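You operate a simulated robot arm through the tools that you are given. There is no shell and no other tool.

You are at the controls of a simulated robot arm. One attempt, no reset.

JOB
Mash the avocado, then the banana; masher back, lid on the avocado only. Set down upright: small masher.

It is judged by the outcome, as a careful person would: the job done as asked, and still so three seconds after it is handed in. It fails if anything else is knocked over, pushed out of place, dropped, spilled or broken. Lids that push on must go on centred and level and be pressed home; caps that screw on are set level and turned clockwise until they are tight.

ROBOT AND FRAMES
A 7-joint arm with a three-finger gripper, fixed in place. Base frame: the origin is on the floor under the middle of its stand, x ahead of it, y to its left, z up; the work surface is at about z = 0.962. Readings come in m, degrees, newtons and seconds.
With the tool pointing down near the work surface it reaches from about 0.12 to 0.88 m from the base axis. Its first joint turns from -166.0 to 166.0 degrees. Payload 2.94 kg.
Tool frame: the origin (TCP) lies between the finger pads and is the grasp point; the fingertips stand 0.03 m ahead of it; z points along the fingers, y is the line along which they close. The gripper opens to 0.132 m; its body begins 0.107 m behind the TCP.
Orientation is told as [roll, pitch, yaw] about the base's x, y, z axes, in that order, counted from this pose: with the fingers straight down and closing along the base's y, the tool's x points along the base's -x, its y along +y and its z along -z.

CONTROLS
- The arm moves only by the tool apply_moves. Its arguments are lists of equal length, an entry for each row: "travel": the shift along the tool's x, y, z in units of 40 mm (1.0 is 40 mm), a list of three; "dr": the turn, a rotation vector about the tool's x, y, z in units of 4 degrees (1.0 is 4 degrees), a list of three; "grip": the opening in per cent of the stroke, from 0 (shut) to 100 (fully open). In form: {"travel": [[x, y, z], ...], "dr": [[rx, ry, rz], ...], "grip": [grip, ...]}. A call has 1 to 20 rows; each row shifts and turns the commanded pose from where the row before left it, along the tool's axes as they then stand. A call with a number of a shift or a turn outside -1 to 1 is refused whole. Rows are played at 5 a second. More than 0.05 m and 8.6 degrees between two rows, or a gripper value outside its range, and nothing of the call is played. A pose out of reach is approached as far as the arm can. The call stops where the force on the tool passes 40 N (or 10 N more than at its start, if that is more) or the arm is blocked; 0.2 s more then pass. The fingers move at their own pace (about 0.0374 m/s each) and stop on an object; they squeeze with about 39 N. The grip force told is the motor's: it shows also when the fingers shut on nothing. Time passes only in rows, and 0.2 s behind the last, so rows that do not move let the fingers close. The reply holds the time, the measured pose of the TCP, the force on the tool along the base axes, the opening and the grip force, in the units named above and with some noise, with the torque about the TCP (base axes, N m) and any sound that the robot's microphone picked up.
- Cameras (640 x 400 px; columns grow to the right, rows downward): "scene" is fixed at [0.3993, -0.6498, 1.5941]; the picture's right is [0.97, -0.23, 0.00], its down [-0.10, -0.41, -0.91] and it looks along [0.21, 0.88, -0.42] (base axes); focal length 323 px, centre (320, 200). "wrist" rides on the gripper at [0.072, 0.003, -0.144] in the tool frame; the picture's right is [-0.04, 1.00, 0.00], its down [-0.88, -0.04, -0.48] and it looks along [-0.47, -0.02, 0.88] (tool axes); focal length 256 px, centre (320, 200). There is no depth. A picture from a camera that has moved, and an enlarged one, comes with that camera's place and axes in the base frame and with its lens.
- get_image(camera): a new picture of that camera. No time passes.
- slide_trunk(by): moves the trunk up (or, below 0, down) by that many m; the arm rides with it, the base frame stays. It gives what a move gives, with no picture.
- zoom(camera, box): a new picture of the part [left, top, right, bottom] of that camera's present view, enlarged. No time passes.
- sign_off(): hands the job in; it is judged then, once.

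Places have to be worked out from the pictures, the camera data and where the tool is seen. Open the gripper and draw the arm clear of the work before you hand the job in, unless the task says otherwise.

The tools are called after "Call:" as a command line: name --argument value ..., lists and objects as JSON in quotes. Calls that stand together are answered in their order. apply_moves: Moves the arm, as the interface text tells. Its arguments: {"type":"object","properties":{"travel":{"type":"array","items":{"type":"array","items":{"type":"number"}}},"dr":{"type":"array","items":{"type":"array","items":{"type":"number"}}},"grip":{"type":"array","items":{"type":"number"}}},"required":["travel","dr","grip"]} The other tools are called the same way: slide_trunk (by) moves the trunk up or down; get_image (camera) takes a picture; zoom (camera, box) takes an enlarged picture of a part of a camera's view; sign_off () hands the job in.

At the start:

```text
time_s: 0.0
eef_pos: [0.5763, 0.1199, 1.3515]
tcp_rot: [0.0, 0.0, 0.0]
ft_force: [-0.1, -0.4, -0.6]
moment: [0.0, -0.02, -0.01]
gripper_width: 0.132
grip_force: 0.1
trunk travel left (down, up): [-0.4, 0.14]
```

scene: 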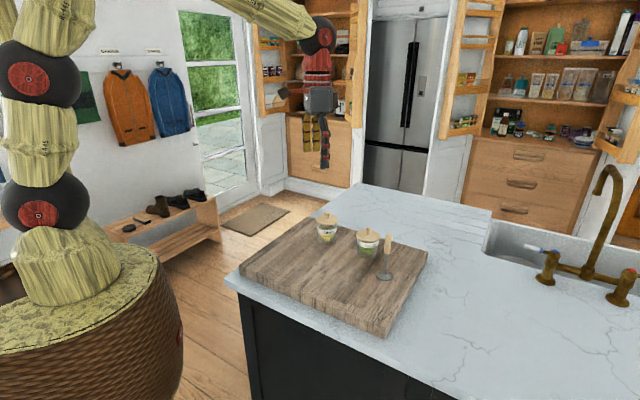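
wrist: 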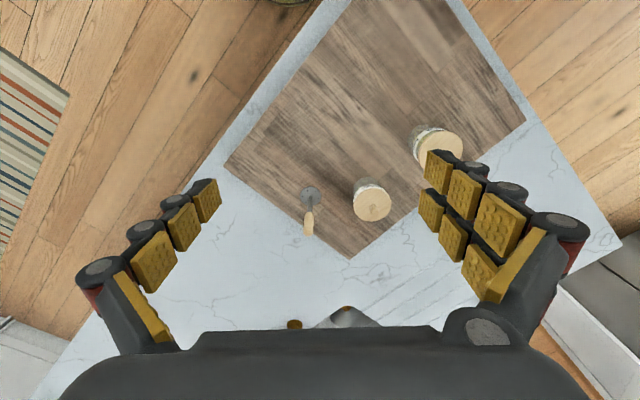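

I'll start by looking closely at the jars and masher in both cameras.

Call:
zoom --camera "scene" --box '[290, 190, 430, 300]'

Call:
zoom --camera "wrist" --box '[280, 100, 500, 260]'

```text
3.64 times, centred on (360, 245) of scene
camera zoom: at [0.3993, -0.6498, 1.5941], right [0.97, -0.23, 0.0], down [-0.1, -0.41, -0.91], along [0.21, 0.88, -0.42], focal length 1175 px, centre (174, 36)
```

zoom: 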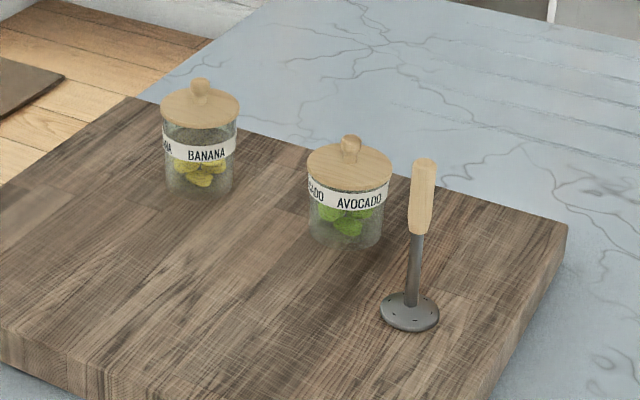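

```text
2.50 times, centred on (390, 180) of wrist
camera zoom: at [0.5032, 0.1217, 1.495], right [0.04, 1.0, 0.0], down [0.88, -0.04, 0.48], along [0.47, -0.02, -0.88], focal length 640 px, centre (145, 250)
```

zoom: 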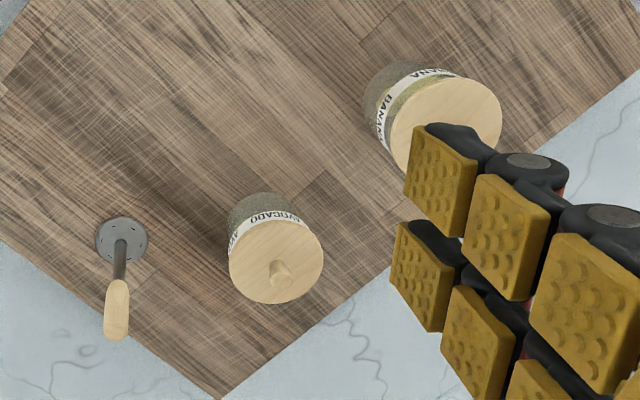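

The board top appears to be at z≈0.962, with the masher near (0.777, 0.087), the avocado jar near (0.768, 0.217) and the banana jar near (0.66, 0.35). I'll move part way toward the avocado jar to look at it from closer up.

Call:
apply_moves --travel '[[-0.62, 0.485, 0.5], [-0.62, 0.485, 0.5], [-0.62, 0.485, 0.5], [-0.62, 0.485, 0.5], [-0.62, 0.485, 0.5], [0, 0, 0]]' --dr '[[0, 0, 0], [0, 0, 0], [0, 0, 0], [0, 0, 0], [0, 0, 0], [0, 0, 0]]' --grip '[100, 100, 100, 100, 100, 100]'

Call:
get_image --camera "wrist"

Call:
get_image --camera "scene"

```text
time_s: 1.4
eef_pos: [0.7003, 0.2162, 1.253]
tcp_rot: [0.0, -0.1, 0.0]
ft_force: [0.0, 0.5, 0.1]
moment: [0.02, -0.06, 0.03]
gripper_width: 0.1321
grip_force: 0.1
trunk travel left (down, up): [-0.4, 0.14]
```

```text
taken
camera wrist: at [0.6269, 0.2193, 1.3967], right [0.04, 1.0, 0.0], down [0.88, -0.04, 0.48], along [0.48, -0.02, -0.88], focal length 256 px, centre (320, 200)
```

wrist: 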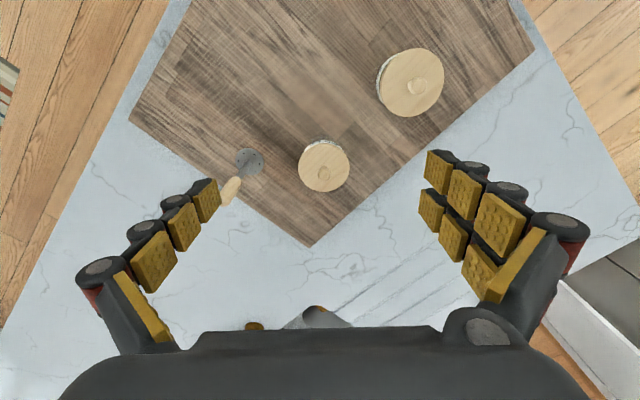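

```text
taken
```

scene: 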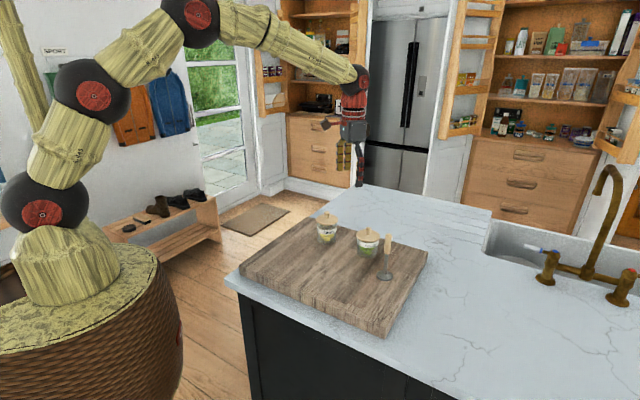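

Call:
zoom --camera "wrist" --box '[220, 40, 460, 220]'

Call:
zoom --camera "scene" --box '[340, 220, 410, 290]'

Call:
zoom --camera "scene" --box '[300, 200, 360, 260]'

```text
2.22 times, centred on (340, 130) of wrist
camera zoom: at [0.6269, 0.2193, 1.3967], right [0.04, 1.0, 0.0], down [0.88, -0.04, 0.48], along [0.48, -0.02, -0.88], focal length 569 px, centre (276, 356)
```

zoom: 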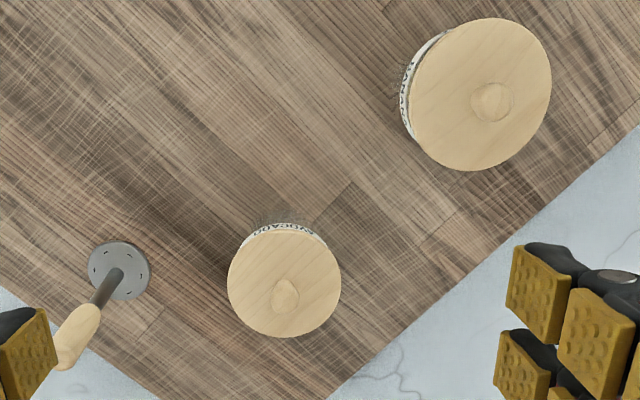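

```text
5.71 times, centred on (375, 255) of scene
camera zoom: at [0.3993, -0.6498, 1.5941], right [0.97, -0.23, 0.0], down [-0.1, -0.41, -0.91], along [0.21, 0.88, -0.42], focal length 1846 px, centre (6, -114)
```

zoom: 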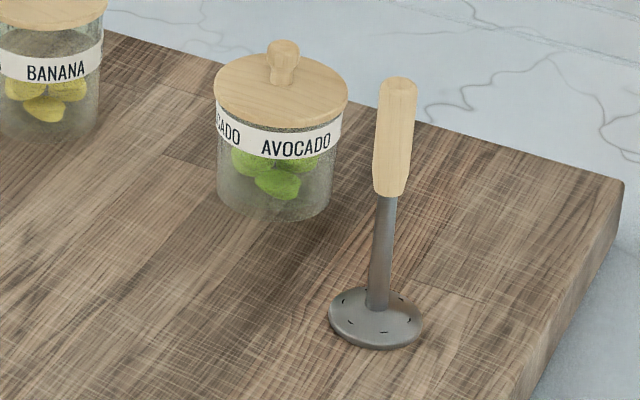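

```text
6.67 times, centred on (330, 230) of scene
camera zoom: at [0.3993, -0.6498, 1.5941], right [0.97, -0.23, 0.0], down [-0.1, -0.41, -0.91], along [0.21, 0.88, -0.42], focal length 2154 px, centre (253, 0)
```

zoom: 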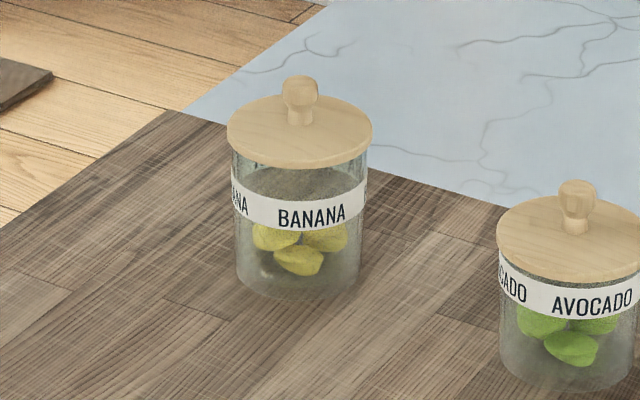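

The avocado lid top is near z≈1.029, centred at about (0.768, 0.220), with a knob about 19 mm wide; the banana lid top is at z≈1.045. I'll narrow the gripper, go above the avocado knob and check the alignment.

Call:
apply_moves --travel '[[-0.423, 0.021, 0.4], [-0.423, 0.021, 0.6], [-0.423, 0.021, 0.8], [-0.423, 0.021, 0.8], [0, 0, 0.5], [0, 0, 0]]' --dr '[[0, 0, 0], [0, 0, 0], [0, 0, 0], [0, 0, 0], [0, 0, 0], [0, 0, 0]]' --grip '[45, 45, 45, 45, 45, 45]'

Call:
get_image --camera "wrist"

Call:
zoom --camera "scene" --box '[300, 150, 440, 290]'

```text
time_s: 2.8
eef_pos: [0.7686, 0.2207, 1.128]
tcp_rot: [0.0, 0.0, 0.0]
ft_force: [-0.1, -0.4, 0.1]
moment: [0.02, 0.01, -0.02]
gripper_width: 0.0596
grip_force: 0.0
trunk travel left (down, up): [-0.4, 0.14]
```

```text
taken
camera wrist: at [0.6956, 0.2239, 1.2708], right [0.04, 1.0, 0.0], down [0.88, -0.04, 0.48], along [0.48, -0.02, -0.88], focal length 256 px, centre (320, 200)
```

wrist: 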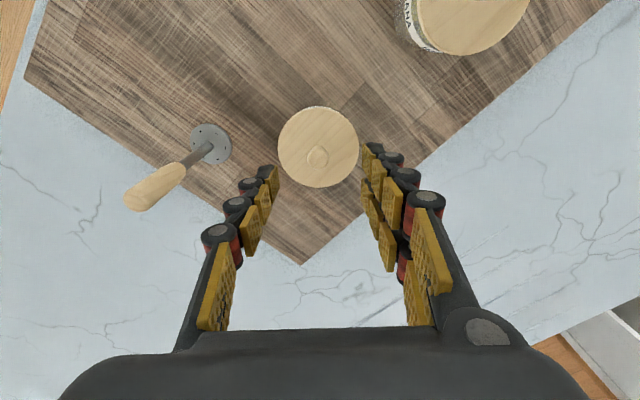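

```text
2.86 times, centred on (370, 220) of scene
camera zoom: at [0.3993, -0.6498, 1.5941], right [0.97, -0.23, 0.0], down [-0.1, -0.41, -0.91], along [0.21, 0.88, -0.42], focal length 923 px, centre (177, 143)
```

zoom: 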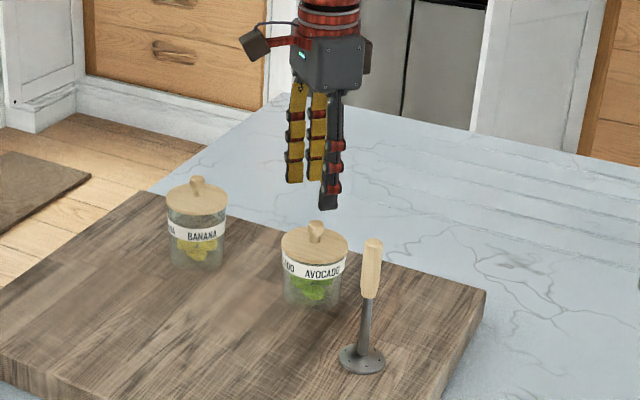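

The tool is centred over the avocado knob to within about 2 mm, so I'll lower until the fingertips are just above the lid.

Call:
apply_moves --travel '[[0.01, -0.04, 0.5], [0, 0, 0.5], [0, 0, 0.4], [0, 0, 0.2], [0, 0, 0]]' --dr '[[0, 0, 0], [0, 0, 0], [0, 0, 0], [0, 0, 0], [0, 0, 0]]' --grip '[45, 45, 45, 45, 45]'

Call:
get_image --camera "wrist"

Call:
zoom --camera "scene" --box '[330, 190, 410, 270]'

```text
time_s: 4.0
eef_pos: [0.7675, 0.2192, 1.0657]
tcp_rot: [0.0, -0.2, 0.0]
ft_force: [-1.8, 0.6, 12.5]
moment: [0.02, 0.08, 0.01]
gripper_width: 0.0598
grip_force: 2.4
trunk travel left (down, up): [-0.4, 0.14]
```

```text
taken
camera wrist: at [0.6946, 0.2214, 1.2082], right [0.04, 1.0, 0.0], down [0.88, -0.04, 0.48], along [0.48, -0.02, -0.88], focal length 256 px, centre (320, 200)
```

wrist: 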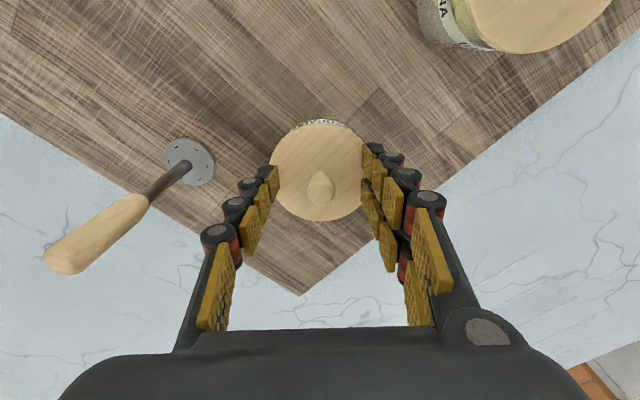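

```text
5.00 times, centred on (370, 230) of scene
camera zoom: at [0.3993, -0.6498, 1.5941], right [0.97, -0.23, 0.0], down [-0.1, -0.41, -0.91], along [0.21, 0.88, -0.42], focal length 1615 px, centre (70, 50)
```

zoom: 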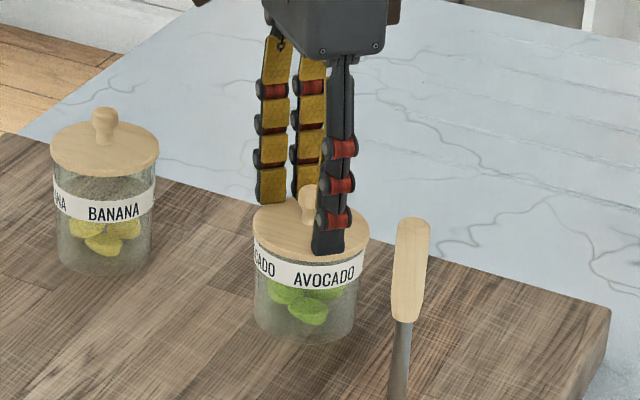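

The fingertips are touching the lid with about 12 N, so the lid top is at z≈1.035. I'll raise a few millimetres and close on the knob.

Call:
apply_moves --travel '[[0, 0, -0.12], [0, 0, 0], [0, 0, 0], [0, 0, 0], [0, 0, 0], [0, 0, 0]]' --dr '[[0, 0, 0], [0, 0, 0], [0, 0, 0], [0, 0, 0], [0, 0, 0], [0, 0, 0]]' --grip '[45, 30, 15, 5, 5, 5]'

Call:
get_image --camera "wrist"

Call:
zoom --camera "scene" --box '[330, 190, 410, 270]'

```text
time_s: 5.4
eef_pos: [0.7684, 0.2198, 1.0678]
tcp_rot: [-0.1, 0.1, 0.0]
ft_force: [0.3, 0.0, 0.4]
moment: [0.01, -0.02, 0.01]
gripper_width: 0.0162
grip_force: 30.1
trunk travel left (down, up): [-0.4, 0.14]
heard: snap
```

```text
taken
camera wrist: at [0.695, 0.2213, 1.2111], right [0.04, 1.0, 0.0], down [0.88, -0.04, 0.48], along [0.47, -0.02, -0.88], focal length 256 px, centre (320, 200)
```

wrist: 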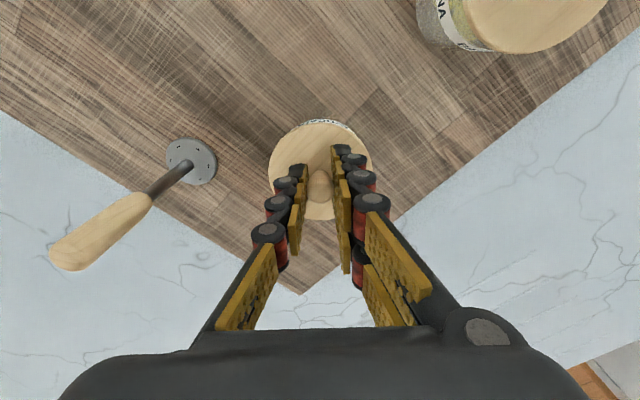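

```text
5.00 times, centred on (370, 230) of scene
camera zoom: at [0.3993, -0.6498, 1.5941], right [0.97, -0.23, 0.0], down [-0.1, -0.41, -0.91], along [0.21, 0.88, -0.42], focal length 1615 px, centre (70, 50)
```

zoom: 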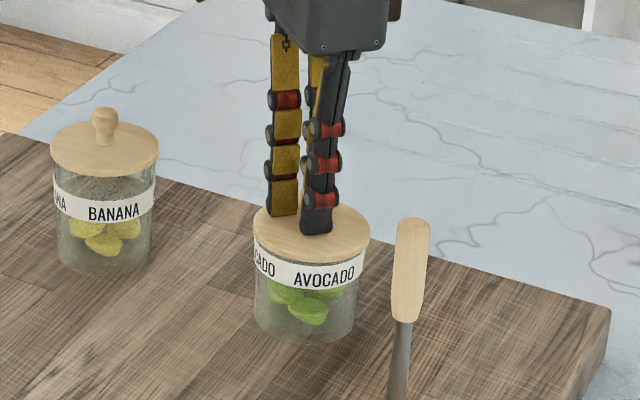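

The knob is held at 16 mm width. I'll lift slowly and watch whether only the lid comes up.

Call:
apply_moves --travel '[[0, 0, -0.1], [0, 0, -0.1], [0, 0, -0.15], [0, 0, -0.15], [0, 0, 0]]' --dr '[[0, 0, 0], [0, 0, 0], [0, 0, 0], [0, 0, 0], [0, 0, 0]]' --grip '[5, 5, 5, 5, 5]'

Call:
zoom --camera "scene" --box '[330, 190, 410, 270]'

```text
time_s: 6.6
eef_pos: [0.7673, 0.2182, 1.0882]
tcp_rot: [0.1, 0.0, 0.1]
ft_force: [0.1, 0.5, -0.5]
moment: [-0.01, -0.02, 0.01]
gripper_width: 0.0161
grip_force: 39.1
trunk travel left (down, up): [-0.4, 0.14]
```

```text
5.00 times, centred on (370, 230) of scene
camera zoom: at [0.3993, -0.6498, 1.5941], right [0.97, -0.23, 0.0], down [-0.1, -0.41, -0.91], along [0.21, 0.88, -0.42], focal length 1615 px, centre (70, 50)
```

zoom: 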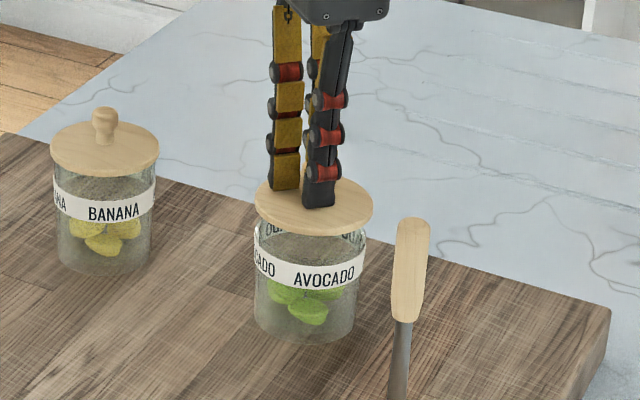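

The lid came up cleanly and the jar stayed put. I'll raise further and carry the lid to an open spot on the board near (0.61, 0.11).

Call:
apply_moves --travel '[[0, 0, -0.8], [0, 0, -0.7], [0.786, -0.54, 0], [0.786, -0.54, 0], [0.786, -0.54, 0], [0.786, -0.54, 0], [0.786, -0.54, 0], [0, 0, 0.8], [0, 0, 0.8], [0, 0, 0.6], [0, 0, 0]]' --dr '[[0, 0, 0], [0, 0, 0], [0, 0, 0], [0, 0, 0], [0, 0, 0], [0, 0, 0], [0, 0, 0], [0, 0, 0], [0, 0, 0], [0, 0, 0], [0, 0, 0]]' --grip '[5, 5, 5, 5, 5, 5, 5, 5, 5, 5, 5]'

Call:
get_image --camera "wrist"

Call:
zoom --camera "scene" --box '[300, 190, 420, 310]'

```text
time_s: 9.0
eef_pos: [0.6097, 0.1089, 1.0595]
tcp_rot: [0.0, 0.1, 0.0]
ft_force: [0.1, -0.6, -0.9]
moment: [0.02, 0.0, 0.0]
gripper_width: 0.0161
grip_force: 38.8
trunk travel left (down, up): [-0.4, 0.14]
```

```text
taken
camera wrist: at [0.5382, 0.1127, 1.2035], right [0.04, 1.0, 0.0], down [0.88, -0.04, 0.48], along [0.47, -0.02, -0.88], focal length 256 px, centre (320, 200)
```

wrist: 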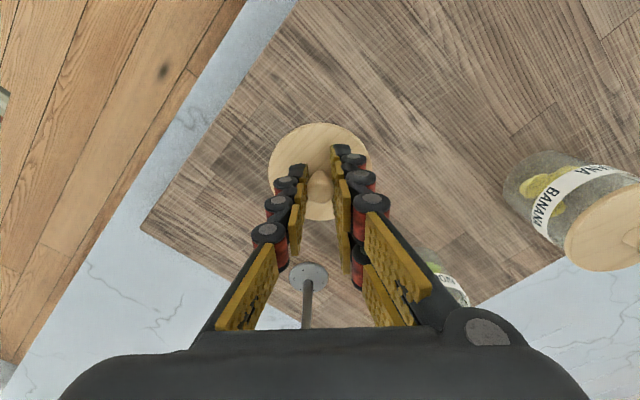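

```text
3.33 times, centred on (360, 250) of scene
camera zoom: at [0.3993, -0.6498, 1.5941], right [0.97, -0.23, 0.0], down [-0.1, -0.41, -0.91], along [0.21, 0.88, -0.42], focal length 1077 px, centre (187, 33)
```

zoom: 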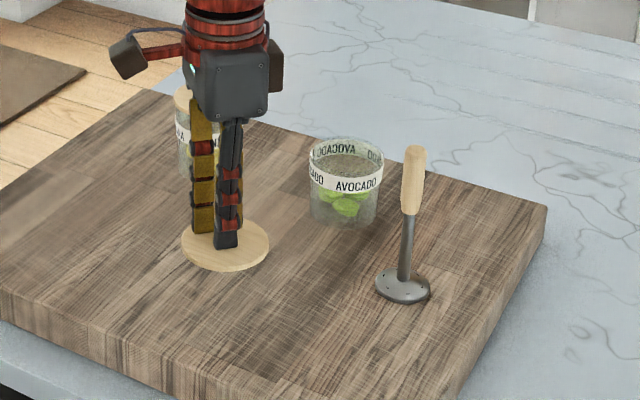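

The lid is level over open board and the avocado jar is standing open. I'll lower it gently, checking the force for contact.

Call:
apply_moves --travel '[[0, 0, 0.4], [0, 0, 0.3], [0, 0, 0.15], [0, 0, 0]]' --dr '[[0, 0, 0], [0, 0, 0], [0, 0, 0], [0, 0, 0]]' --grip '[5, 5, 5, 5]'

Call:
zoom --camera "scene" --box '[310, 220, 380, 290]'

```text
time_s: 10.0
eef_pos: [0.6101, 0.1103, 1.0261]
tcp_rot: [0.1, 0.1, -0.1]
ft_force: [-0.1, 0.7, -0.7]
moment: [0.05, 0.01, -0.05]
gripper_width: 0.016
grip_force: 38.9
trunk travel left (down, up): [-0.4, 0.14]
```

```text
5.71 times, centred on (345, 255) of scene
camera zoom: at [0.3993, -0.6498, 1.5941], right [0.97, -0.23, 0.0], down [-0.1, -0.41, -0.91], along [0.21, 0.88, -0.42], focal length 1846 px, centre (177, -114)
```

zoom: 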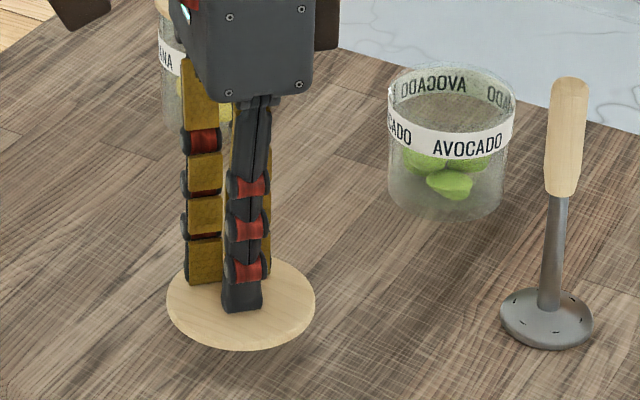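

Call:
apply_moves --travel '[[0, 0, 0.1], [0, 0, 0.1], [0, 0, 0]]' --dr '[[0, 0, 0], [0, 0, 0], [0, 0, 0]]' --grip '[5, 5, 5]'

Call:
zoom --camera "scene" --box '[310, 220, 380, 290]'

```text
time_s: 10.8
eef_pos: [0.6103, 0.11, 1.0176]
tcp_rot: [0.0, 0.0, 0.1]
ft_force: [0.1, 0.0, -0.2]
moment: [-0.02, 0.02, -0.02]
gripper_width: 0.0158
grip_force: 38.9
trunk travel left (down, up): [-0.4, 0.14]
```

```text
5.71 times, centred on (345, 255) of scene
camera zoom: at [0.3993, -0.6498, 1.5941], right [0.97, -0.23, 0.0], down [-0.1, -0.41, -0.91], along [0.21, 0.88, -0.42], focal length 1846 px, centre (177, -114)
```

zoom: 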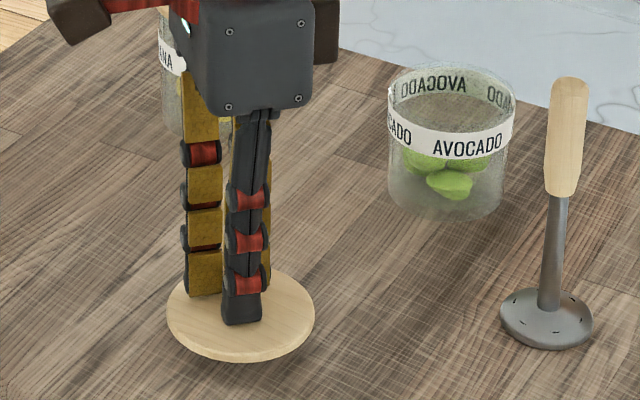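

No contact yet at 1.0176, with the force still near zero. I'll keep going down in small steps.

Call:
apply_moves --travel '[[0, 0, 0.075], [0, 0, 0.075], [0, 0, 0]]' --dr '[[0, 0, 0], [0, 0, 0], [0, 0, 0]]' --grip '[5, 5, 5]'

Call:
zoom --camera "scene" --box '[310, 220, 380, 290]'

```text
time_s: 11.6
eef_pos: [0.6094, 0.1104, 1.0125]
tcp_rot: [0.0, 0.0, 0.0]
ft_force: [-0.1, -0.5, -0.8]
moment: [-0.02, -0.01, -0.01]
gripper_width: 0.0159
grip_force: 39.5
trunk travel left (down, up): [-0.4, 0.14]
```

```text
5.71 times, centred on (345, 255) of scene
camera zoom: at [0.3993, -0.6498, 1.5941], right [0.97, -0.23, 0.0], down [-0.1, -0.41, -0.91], along [0.21, 0.88, -0.42], focal length 1846 px, centre (177, -114)
```

zoom: 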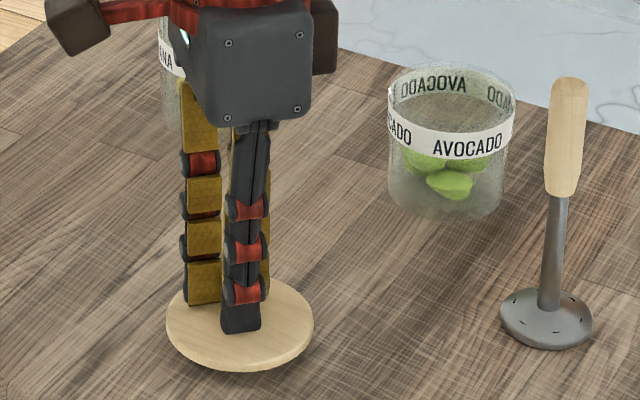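

Call:
apply_moves --travel '[[0, 0, 0.075], [0, 0, 0.05], [0, 0, 0]]' --dr '[[0, 0, 0], [0, 0, 0], [0, 0, 0]]' --grip '[5, 5, 5]'

Call:
zoom --camera "scene" --box '[310, 220, 380, 290]'

```text
time_s: 12.4
eef_pos: [0.6107, 0.1105, 1.0071]
tcp_rot: [0.0, 0.0, -0.1]
ft_force: [-0.4, 0.8, -0.2]
moment: [-0.02, 0.01, 0.0]
gripper_width: 0.016
grip_force: 39.1
trunk travel left (down, up): [-0.4, 0.14]
```

```text
5.71 times, centred on (345, 255) of scene
camera zoom: at [0.3993, -0.6498, 1.5941], right [0.97, -0.23, 0.0], down [-0.1, -0.41, -0.91], along [0.21, 0.88, -0.42], focal length 1846 px, centre (177, -114)
```

zoom: 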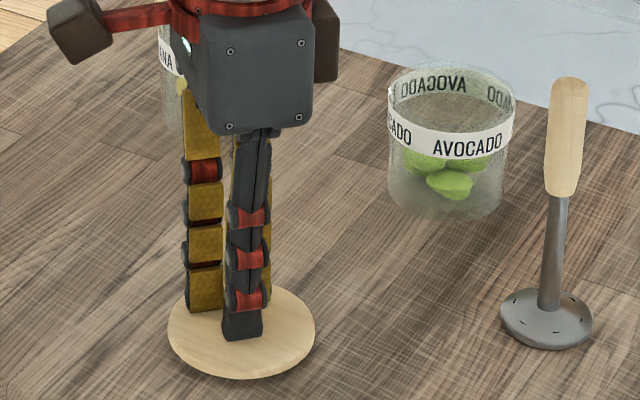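

Call:
apply_moves --travel '[[0, 0, 0.05], [0, 0, 0.05], [0, 0, 0]]' --dr '[[0, 0, 0], [0, 0, 0], [0, 0, 0]]' --grip '[5, 5, 5]'

Call:
zoom --camera "scene" --box '[310, 220, 380, 290]'

```text
time_s: 13.2
eef_pos: [0.61, 0.1092, 1.0029]
tcp_rot: [0.0, -0.1, 0.0]
ft_force: [0.1, -0.7, -0.4]
moment: [0.02, -0.01, 0.03]
gripper_width: 0.0162
grip_force: 38.9
trunk travel left (down, up): [-0.4, 0.14]
```

```text
5.71 times, centred on (345, 255) of scene
camera zoom: at [0.3993, -0.6498, 1.5941], right [0.97, -0.23, 0.0], down [-0.1, -0.41, -0.91], along [0.21, 0.88, -0.42], focal length 1846 px, centre (177, -114)
```

zoom: 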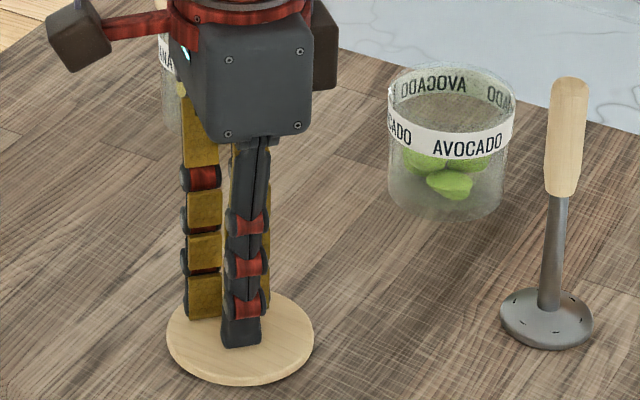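

Call:
apply_moves --travel '[[0, 0, 0.05], [0, 0, 0.025], [0, 0, 0]]' --dr '[[0, 0, 0], [0, 0, 0], [0, 0, 0]]' --grip '[5, 5, 5]'

Call:
zoom --camera "scene" --box '[310, 220, 380, 290]'

```text
time_s: 14.0
eef_pos: [0.6097, 0.1095, 1.0024]
tcp_rot: [0.0, -0.2, -0.1]
ft_force: [-4.3, -1.9, 23.3]
moment: [-0.07, 0.18, -0.01]
gripper_width: 0.0156
grip_force: 39.5
trunk travel left (down, up): [-0.4, 0.14]
```

```text
5.71 times, centred on (345, 255) of scene
camera zoom: at [0.3993, -0.6498, 1.5941], right [0.97, -0.23, 0.0], down [-0.1, -0.41, -0.91], along [0.21, 0.88, -0.42], focal length 1846 px, centre (177, -114)
```

zoom: 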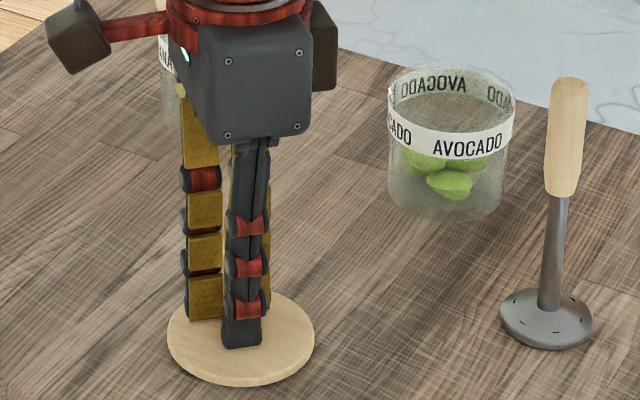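

Contact is confirmed (23 N), with the lid resting on the board at TCP z≈1.003. I'll ease off the pressure and release the knob.

Call:
apply_moves --travel '[[0, 0, -0.05], [0, 0, 0], [0, 0, 0], [0, 0, 0], [0, 0, 0]]' --dr '[[0, 0, 0], [0, 0, 0], [0, 0, 0], [0, 0, 0], [0, 0, 0]]' --grip '[5, 15, 30, 45, 45]'

Call:
apply_moves --travel '[[0, 0, -0.3], [0, 0, -0.6], [0, 0, -0.8], [0, 0, -0.8], [0, 0, -0.8], [0, 0, 0]]' --dr '[[0, 0, 0], [0, 0, 0], [0, 0, 0], [0, 0, 0], [0, 0, 0], [0, 0, 0]]' --grip '[45, 45, 45, 45, 45, 45]'

Call:
get_image --camera "wrist"

Call:
zoom --camera "scene" --box '[290, 190, 430, 310]'

```text
time_s: 15.2
eef_pos: [0.6105, 0.1091, 1.0032]
tcp_rot: [-0.1, 0.0, 0.0]
ft_force: [-0.1, 0.6, -0.3]
moment: [0.06, 0.0, -0.01]
gripper_width: 0.0594
grip_force: 0.0
trunk travel left (down, up): [-0.4, 0.14]
```

```text
time_s: 16.6
eef_pos: [0.6119, 0.1096, 1.1344]
tcp_rot: [0.0, 0.1, 0.0]
ft_force: [0.7, -0.1, -1.6]
moment: [0.01, 0.02, 0.0]
gripper_width: 0.0592
grip_force: 0.0
trunk travel left (down, up): [-0.4, 0.14]
```

```text
taken
camera wrist: at [0.539, 0.1118, 1.2779], right [0.04, 1.0, 0.0], down [0.88, -0.04, 0.47], along [0.47, -0.02, -0.88], focal length 256 px, centre (320, 200)
```

wrist: 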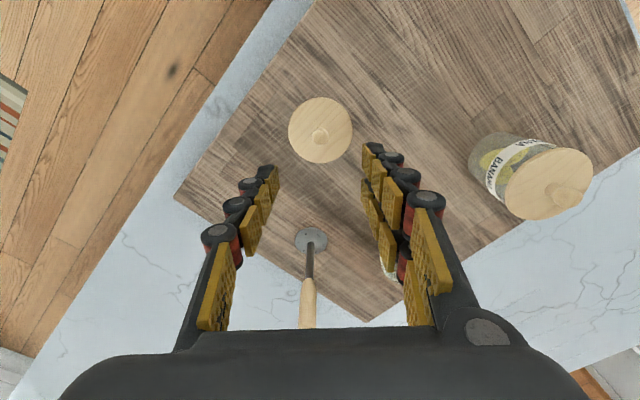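

```text
3.33 times, centred on (360, 250) of scene
camera zoom: at [0.3993, -0.6498, 1.5941], right [0.97, -0.23, 0.0], down [-0.1, -0.41, -0.91], along [0.21, 0.88, -0.42], focal length 1077 px, centre (187, 33)
```

zoom: 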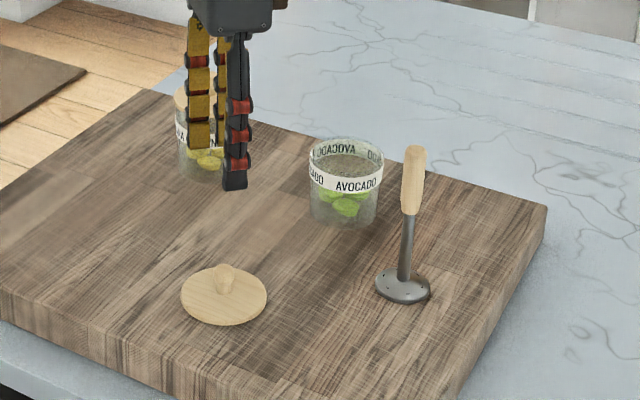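

The avocado lid is resting flat at about (0.611, 0.110). Next I'll move above the banana jar.

Call:
apply_moves --travel '[[0, 0, -0.65], [-0.154, 0.8, 0], [-0.154, 0.8, 0], [-0.154, 0.8, 0], [-0.154, 0.8, 0], [-0.154, 0.8, 0], [-0.154, 0.8, 0], [-0.154, 0.8, 0], [0, 0, 0]]' --dr '[[0, 0, 0], [0, 0, 0], [0, 0, 0], [0, 0, 0], [0, 0, 0], [0, 0, 0], [0, 0, 0], [0, 0, 0], [0, 0, 0]]' --grip '[45, 45, 45, 45, 45, 45, 45, 45, 45]'

Call:
get_image --camera "wrist"

Call:
zoom --camera "wrist" --box '[240, 60, 400, 220]'

```text
time_s: 18.6
eef_pos: [0.6525, 0.3338, 1.161]
tcp_rot: [0.0, 0.1, 0.0]
ft_force: [0.0, 0.6, 0.3]
moment: [-0.01, 0.0, 0.0]
gripper_width: 0.0591
grip_force: 0.0
trunk travel left (down, up): [-0.4, 0.14]
```

```text
taken
camera wrist: at [0.5804, 0.337, 1.3045], right [0.04, 1.0, 0.0], down [0.88, -0.04, 0.48], along [0.48, -0.02, -0.88], focal length 256 px, centre (320, 200)
```

wrist: 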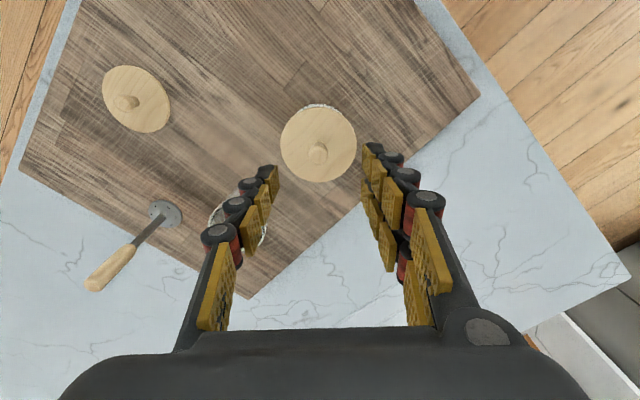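

```text
2.50 times, centred on (320, 140) of wrist
camera zoom: at [0.5804, 0.337, 1.3045], right [0.04, 1.0, 0.0], down [0.88, -0.04, 0.48], along [0.48, -0.02, -0.88], focal length 640 px, centre (320, 350)
```

zoom: 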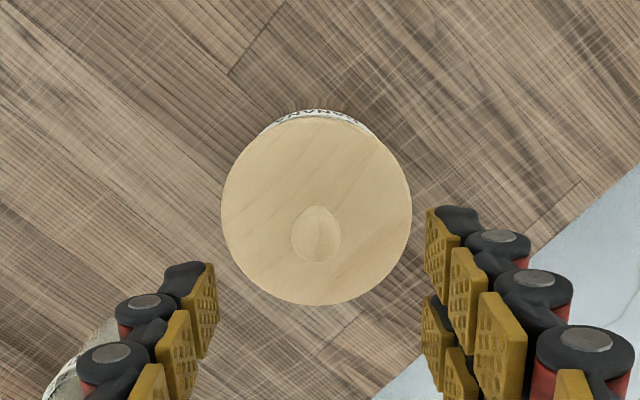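

The banana knob works out to about (0.6555, 0.332). I'll correct slightly and come down close above the lid.

Call:
apply_moves --travel '[[-0.075, -0.038, 0.5], [0, 0, 0.6], [0, 0, 0.5], [0, 0, 0.25], [0, 0, 0]]' --dr '[[0, 0, 0], [0, 0, 0], [0, 0, 0], [0, 0, 0], [0, 0, 0]]' --grip '[45, 45, 45, 45, 45]'

Call:
get_image --camera "wrist"

Call:
zoom --camera "scene" --box '[290, 180, 370, 260]'

```text
time_s: 19.8
eef_pos: [0.6564, 0.3323, 1.0864]
tcp_rot: [-0.1, 0.0, 0.0]
ft_force: [0.3, 0.2, 0.1]
moment: [0.0, 0.01, 0.0]
gripper_width: 0.0594
grip_force: 0.0
trunk travel left (down, up): [-0.4, 0.14]
```

```text
taken
camera wrist: at [0.5836, 0.3353, 1.2296], right [0.04, 1.0, 0.0], down [0.88, -0.04, 0.48], along [0.48, -0.02, -0.88], focal length 256 px, centre (320, 200)
```

wrist: 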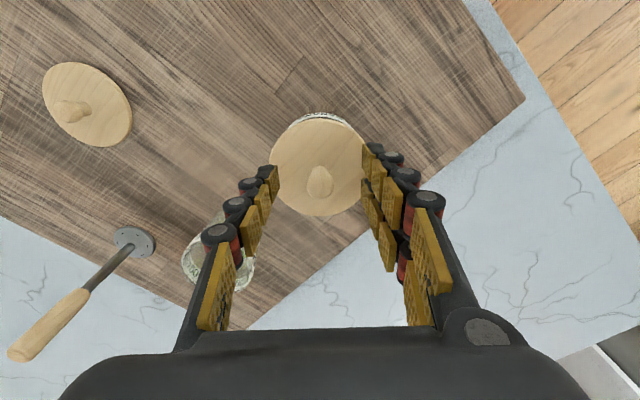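

```text
5.00 times, centred on (330, 220) of scene
camera zoom: at [0.3993, -0.6498, 1.5941], right [0.97, -0.23, 0.0], down [-0.1, -0.41, -0.91], along [0.21, 0.88, -0.42], focal length 1615 px, centre (270, 100)
```

zoom: 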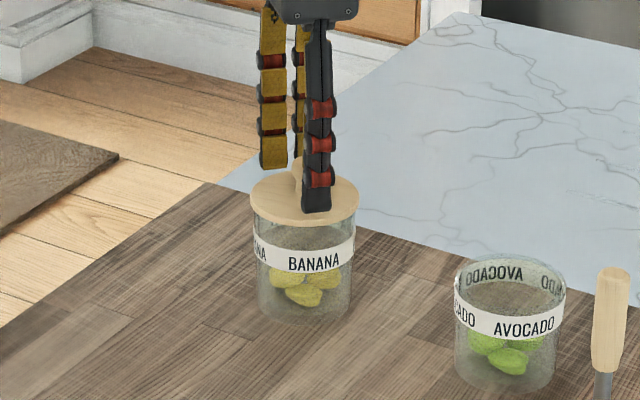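

No contact yet and the fingers surround the knob, so I'll close on it here and lift slowly.

Call:
apply_moves --travel '[[0, 0, 0], [0, 0, 0], [0, 0, 0], [0, 0, 0], [0, 0, 0], [0, 0, 0]]' --dr '[[0, 0, 0], [0, 0, 0], [0, 0, 0], [0, 0, 0], [0, 0, 0], [0, 0, 0]]' --grip '[30, 20, 10, 5, 5, 5]'

Call:
apply_moves --travel '[[0, 0, -0.1], [0, 0, -0.1], [0, 0, -0.15], [0, 0, -0.15], [0, 0, 0]]' --dr '[[0, 0, 0], [0, 0, 0], [0, 0, 0], [0, 0, 0], [0, 0, 0]]' --grip '[5, 5, 5, 5, 5]'

Call:
zoom --camera "scene" --box '[290, 180, 370, 260]'

```text
time_s: 21.2
eef_pos: [0.6567, 0.3327, 1.0867]
tcp_rot: [0.0, -0.1, -0.1]
ft_force: [-0.6, -0.7, 0.1]
moment: [0.02, -0.02, -0.01]
gripper_width: 0.0158
grip_force: 38.9
trunk travel left (down, up): [-0.4, 0.14]
heard: snap
```

```text
time_s: 22.4
eef_pos: [0.6561, 0.3323, 1.1063]
tcp_rot: [0.1, -0.1, 0.0]
ft_force: [0.0, -0.3, -0.8]
moment: [0.0, 0.0, -0.03]
gripper_width: 0.0155
grip_force: 39.0
trunk travel left (down, up): [-0.4, 0.14]
```

```text
5.00 times, centred on (330, 220) of scene
camera zoom: at [0.3993, -0.6498, 1.5941], right [0.97, -0.23, 0.0], down [-0.1, -0.41, -0.91], along [0.21, 0.88, -0.42], focal length 1615 px, centre (270, 100)
```

zoom: 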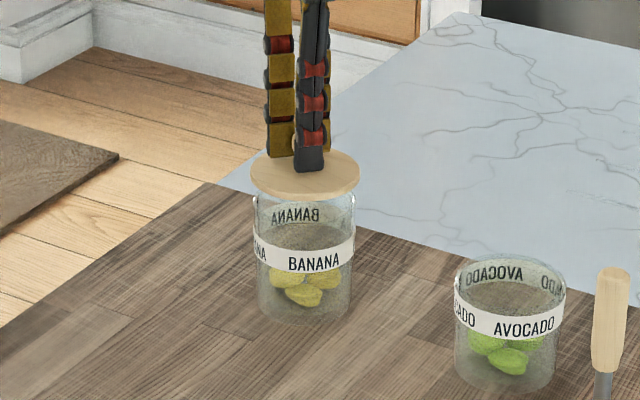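

The banana lid is off and the jar stayed in place. I'll carry it to open board near (0.52, 0.26) and lower it to just above the surface.

Call:
apply_moves --travel '[[0, 0, -0.68], [0, 0, -0.68], [0.85, -0.45, 0], [0.85, -0.45, 0], [0.85, -0.45, 0], [0.85, -0.45, 0], [0, 0, 0.8], [0, 0, 0.8], [0, 0, 0.8], [0, 0, 0.8], [0, 0, 0.4], [0, 0, 0]]' --dr '[[0, 0, 0], [0, 0, 0], [0, 0, 0], [0, 0, 0], [0, 0, 0], [0, 0, 0], [0, 0, 0], [0, 0, 0], [0, 0, 0], [0, 0, 0], [0, 0, 0], [0, 0, 0]]' --grip '[5, 5, 5, 5, 5, 5, 5, 5, 5, 5, 5, 5]'

Call:
zoom --camera "scene" --box '[270, 200, 370, 290]'

Call:
get_image --camera "wrist"

```text
time_s: 25.0
eef_pos: [0.5199, 0.261, 1.0164]
tcp_rot: [0.0, 0.0, 0.1]
ft_force: [-0.1, 0.4, -0.1]
moment: [-0.01, 0.01, -0.03]
gripper_width: 0.0154
grip_force: 39.3
trunk travel left (down, up): [-0.4, 0.14]
```

```text
4.44 times, centred on (320, 245) of scene
camera zoom: at [0.3993, -0.6498, 1.5941], right [0.97, -0.23, 0.0], down [-0.1, -0.41, -0.91], along [0.21, 0.88, -0.42], focal length 1436 px, centre (320, 0)
```

zoom: 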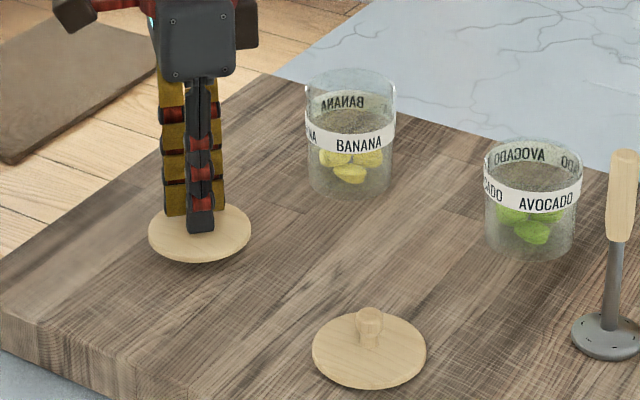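

```text
taken
camera wrist: at [0.4478, 0.2633, 1.1607], right [0.04, 1.0, 0.0], down [0.88, -0.04, 0.48], along [0.48, -0.02, -0.88], focal length 256 px, centre (320, 200)
```

wrist: 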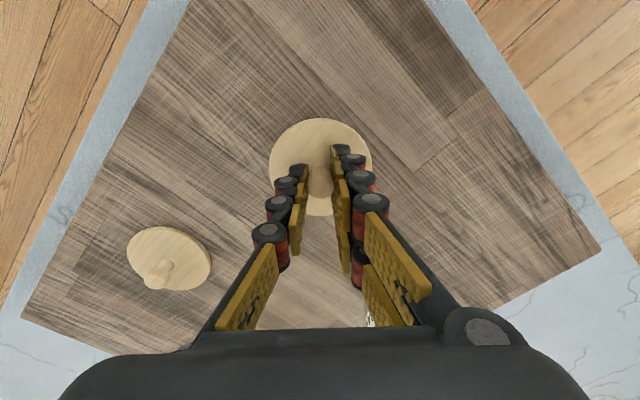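

The lid is above clear board. I'll keep lowering in small steps until the force shows contact.

Call:
apply_moves --travel '[[0, 0, 0.1], [0, 0, 0.075], [0, 0, 0.05], [0, 0, 0]]' --dr '[[0, 0, 0], [0, 0, 0], [0, 0, 0], [0, 0, 0]]' --grip '[5, 5, 5, 5]'

```text
time_s: 26.0
eef_pos: [0.5192, 0.2604, 1.0075]
tcp_rot: [0.0, -0.1, 0.1]
ft_force: [-0.8, 0.2, -0.5]
moment: [-0.02, 0.01, 0.03]
gripper_width: 0.0152
grip_force: 39.6
trunk travel left (down, up): [-0.4, 0.14]
```

Call:
apply_moves --travel '[[0, 0, 0.05], [0, 0, 0.05], [0, 0, 0]]' --dr '[[0, 0, 0], [0, 0, 0], [0, 0, 0]]' --grip '[5, 5, 5]'

```text
time_s: 26.8
eef_pos: [0.5196, 0.2611, 1.005]
tcp_rot: [0.1, -0.1, 0.0]
ft_force: [-4.3, -3.2, 14.4]
moment: [-0.12, 0.13, -0.01]
gripper_width: 0.0152
grip_force: 38.8
trunk travel left (down, up): [-0.4, 0.14]
```

Contact is at TCP z≈1.005 with 14 N, so the banana lid is on the board. I'll ease off, open the gripper and raise clear.

Call:
apply_moves --travel '[[0, 0, -0.04], [0, 0, 0], [0, 0, 0], [0, 0, 0], [0, 0, 0]]' --dr '[[0, 0, 0], [0, 0, 0], [0, 0, 0], [0, 0, 0], [0, 0, 0]]' --grip '[5, 15, 30, 45, 45]'

Call:
apply_moves --travel '[[0, 0, -0.3], [0, 0, -0.6], [0, 0, -0.9], [0, 0, -0.9], [0, 0, -0.9], [0, 0, -0.9], [0, 0, 0]]' --dr '[[0, 0, 0], [0, 0, 0], [0, 0, 0], [0, 0, 0], [0, 0, 0], [0, 0, 0], [0, 0, 0]]' --grip '[45, 45, 45, 45, 45, 45, 45]'

Call:
zoom --camera "scene" --box '[270, 200, 410, 310]'

```text
time_s: 28.0
eef_pos: [0.5203, 0.2613, 1.0063]
tcp_rot: [0.0, -0.1, 0.1]
ft_force: [0.5, 1.1, -0.3]
moment: [0.01, 0.0, -0.02]
gripper_width: 0.0594
grip_force: 0.1
trunk travel left (down, up): [-0.4, 0.14]
```

```text
time_s: 29.6
eef_pos: [0.522, 0.2596, 1.1854]
tcp_rot: [0.0, 0.1, 0.0]
ft_force: [-0.1, -0.9, -0.3]
moment: [0.01, 0.0, 0.0]
gripper_width: 0.0593
grip_force: 0.1
trunk travel left (down, up): [-0.4, 0.14]
```

```text
3.64 times, centred on (340, 255) of scene
camera zoom: at [0.3993, -0.6498, 1.5941], right [0.97, -0.23, 0.0], down [-0.1, -0.41, -0.91], along [0.21, 0.88, -0.42], focal length 1175 px, centre (247, 0)
```

zoom: 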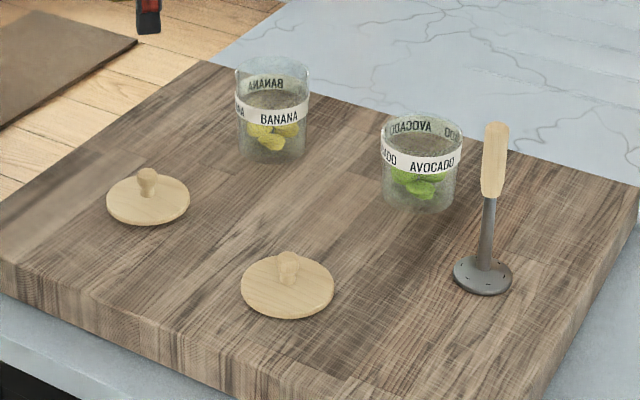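

Both lids are flat on the board and both jars are open. I'll move over to the masher at a safe height and locate its handle precisely.

Call:
apply_moves --travel '[[0, 0, -0.7], [-0.8, -0.54, 0], [-0.8, -0.54, 0], [-0.8, -0.54, 0], [-0.8, -0.54, 0], [-0.8, -0.54, 0], [-0.8, -0.54, 0], [-0.8, -0.54, 0], [-0.8, -0.54, 0], [0, 0, 0]]' --dr '[[0, 0, 0], [0, 0, 0], [0, 0, 0], [0, 0, 0], [0, 0, 0], [0, 0, 0], [0, 0, 0], [0, 0, 0], [0, 0, 0], [0, 0, 0]]' --grip '[45, 45, 45, 45, 45, 45, 45, 45, 45, 45]'

Call:
get_image --camera "wrist"

Call:
zoom --camera "wrist" --box '[240, 60, 400, 220]'

```text
time_s: 31.8
eef_pos: [0.7759, 0.0876, 1.2137]
tcp_rot: [0.0, 0.0, 0.1]
ft_force: [-0.2, 1.2, 0.7]
moment: [-0.02, -0.03, -0.01]
gripper_width: 0.0596
grip_force: 0.2
trunk travel left (down, up): [-0.4, 0.14]
```

```text
taken
camera wrist: at [0.7041, 0.0893, 1.3572], right [0.04, 1.0, 0.0], down [0.88, -0.04, 0.48], along [0.48, -0.02, -0.88], focal length 256 px, centre (320, 200)
```

wrist: 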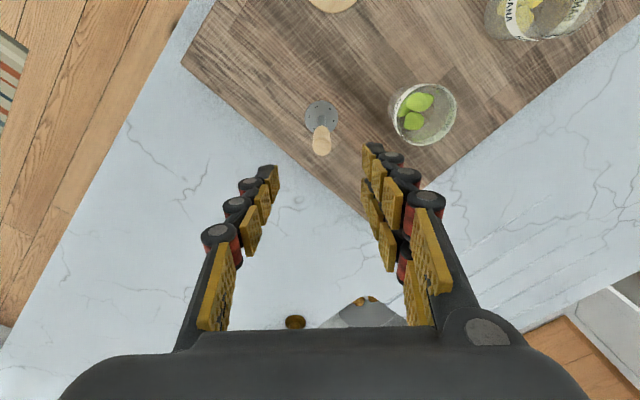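

```text
2.50 times, centred on (320, 140) of wrist
camera zoom: at [0.7041, 0.0893, 1.3572], right [0.04, 1.0, 0.0], down [0.88, -0.04, 0.48], along [0.48, -0.02, -0.88], focal length 640 px, centre (320, 350)
```

zoom: 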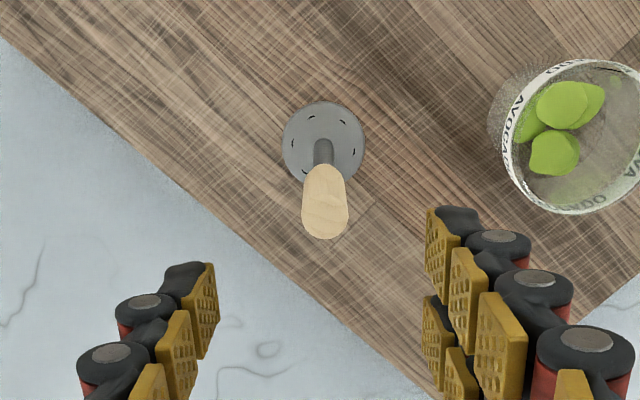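

The masher stands vertical at about (0.778, 0.089). I'll centre on it and lower so that the pads straddle the wooden handle.

Call:
apply_moves --travel '[[-0.055, 0.03, 0.7], [0, 0, 0.8], [0, 0, 0.8], [0, 0, 0.7], [0, 0, 0.28], [0, 0, 0]]' --dr '[[0, 0, 0], [0, 0, 0], [0, 0, 0], [0, 0, 0], [0, 0, 0], [0, 0, 0]]' --grip '[45, 45, 45, 45, 45, 45]'

Call:
get_image --camera "wrist"

Call:
zoom --camera "scene" --box '[340, 200, 430, 290]'

```text
time_s: 33.2
eef_pos: [0.7795, 0.087, 1.0834]
tcp_rot: [0.0, 0.1, 0.0]
ft_force: [0.0, 0.1, -0.6]
moment: [0.01, 0.02, 0.01]
gripper_width: 0.0593
grip_force: 0.0
trunk travel left (down, up): [-0.4, 0.14]
```

```text
taken
camera wrist: at [0.7068, 0.0895, 1.2265], right [0.04, 1.0, 0.0], down [0.88, -0.04, 0.48], along [0.48, -0.02, -0.88], focal length 256 px, centre (320, 200)
```

wrist: 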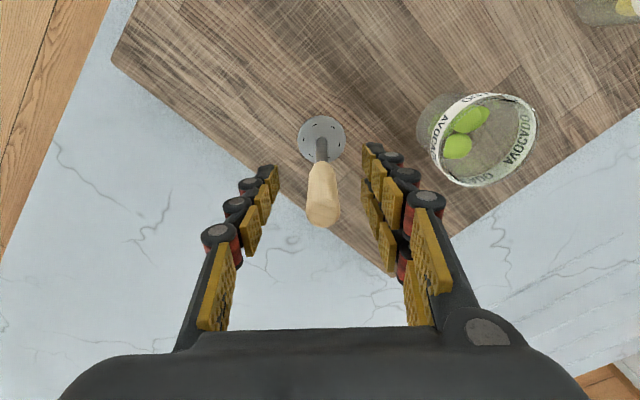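

```text
4.44 times, centred on (385, 245) of scene
camera zoom: at [0.3993, -0.6498, 1.5941], right [0.97, -0.23, 0.0], down [-0.1, -0.41, -0.91], along [0.21, 0.88, -0.42], focal length 1436 px, centre (31, 0)
```

zoom: 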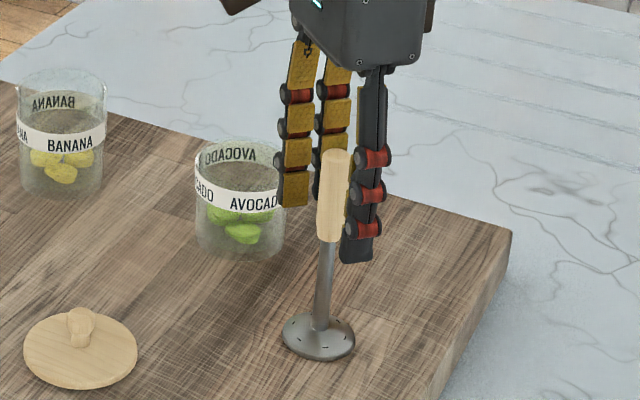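

The handle is between the thumb and the two fingers. I'll shift 1.5 mm to centre and close on it.

Call:
apply_moves --travel '[[0.025, 0.035, 0], [0, 0, 0], [0, 0, 0], [0, 0, 0], [0, 0, 0], [0, 0, 0]]' --dr '[[0, 0, 0], [0, 0, 0], [0, 0, 0], [0, 0, 0], [0, 0, 0], [0, 0, 0]]' --grip '[45, 30, 20, 10, 5, 5]'

Call:
get_image --camera "wrist"

Call:
zoom --camera "scene" --box '[340, 200, 430, 290]'

```text
time_s: 34.6
eef_pos: [0.7772, 0.0883, 1.0826]
tcp_rot: [0.0, -0.1, 0.0]
ft_force: [-0.9, 0.1, 0.0]
moment: [-0.01, 0.02, 0.05]
gripper_width: 0.0169
grip_force: 28.5
trunk travel left (down, up): [-0.4, 0.14]
```

```text
taken
camera wrist: at [0.7055, 0.0914, 1.2261], right [0.04, 1.0, 0.0], down [0.88, -0.04, 0.48], along [0.47, -0.02, -0.88], focal length 256 px, centre (320, 200)
```

wrist: 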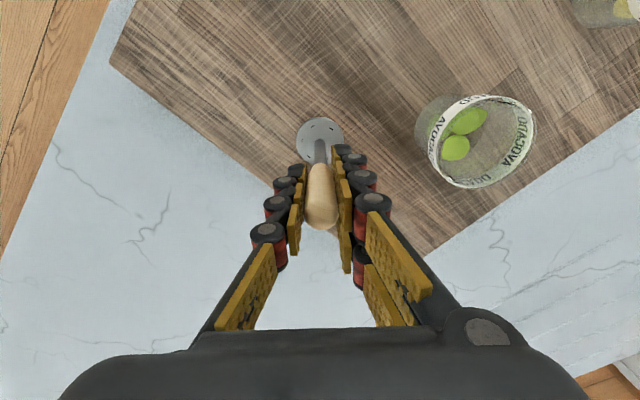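

```text
4.44 times, centred on (385, 245) of scene
camera zoom: at [0.3993, -0.6498, 1.5941], right [0.97, -0.23, 0.0], down [-0.1, -0.41, -0.91], along [0.21, 0.88, -0.42], focal length 1436 px, centre (31, 0)
```

zoom: 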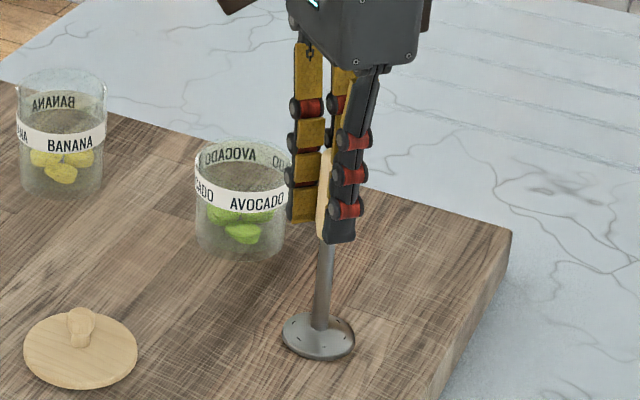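

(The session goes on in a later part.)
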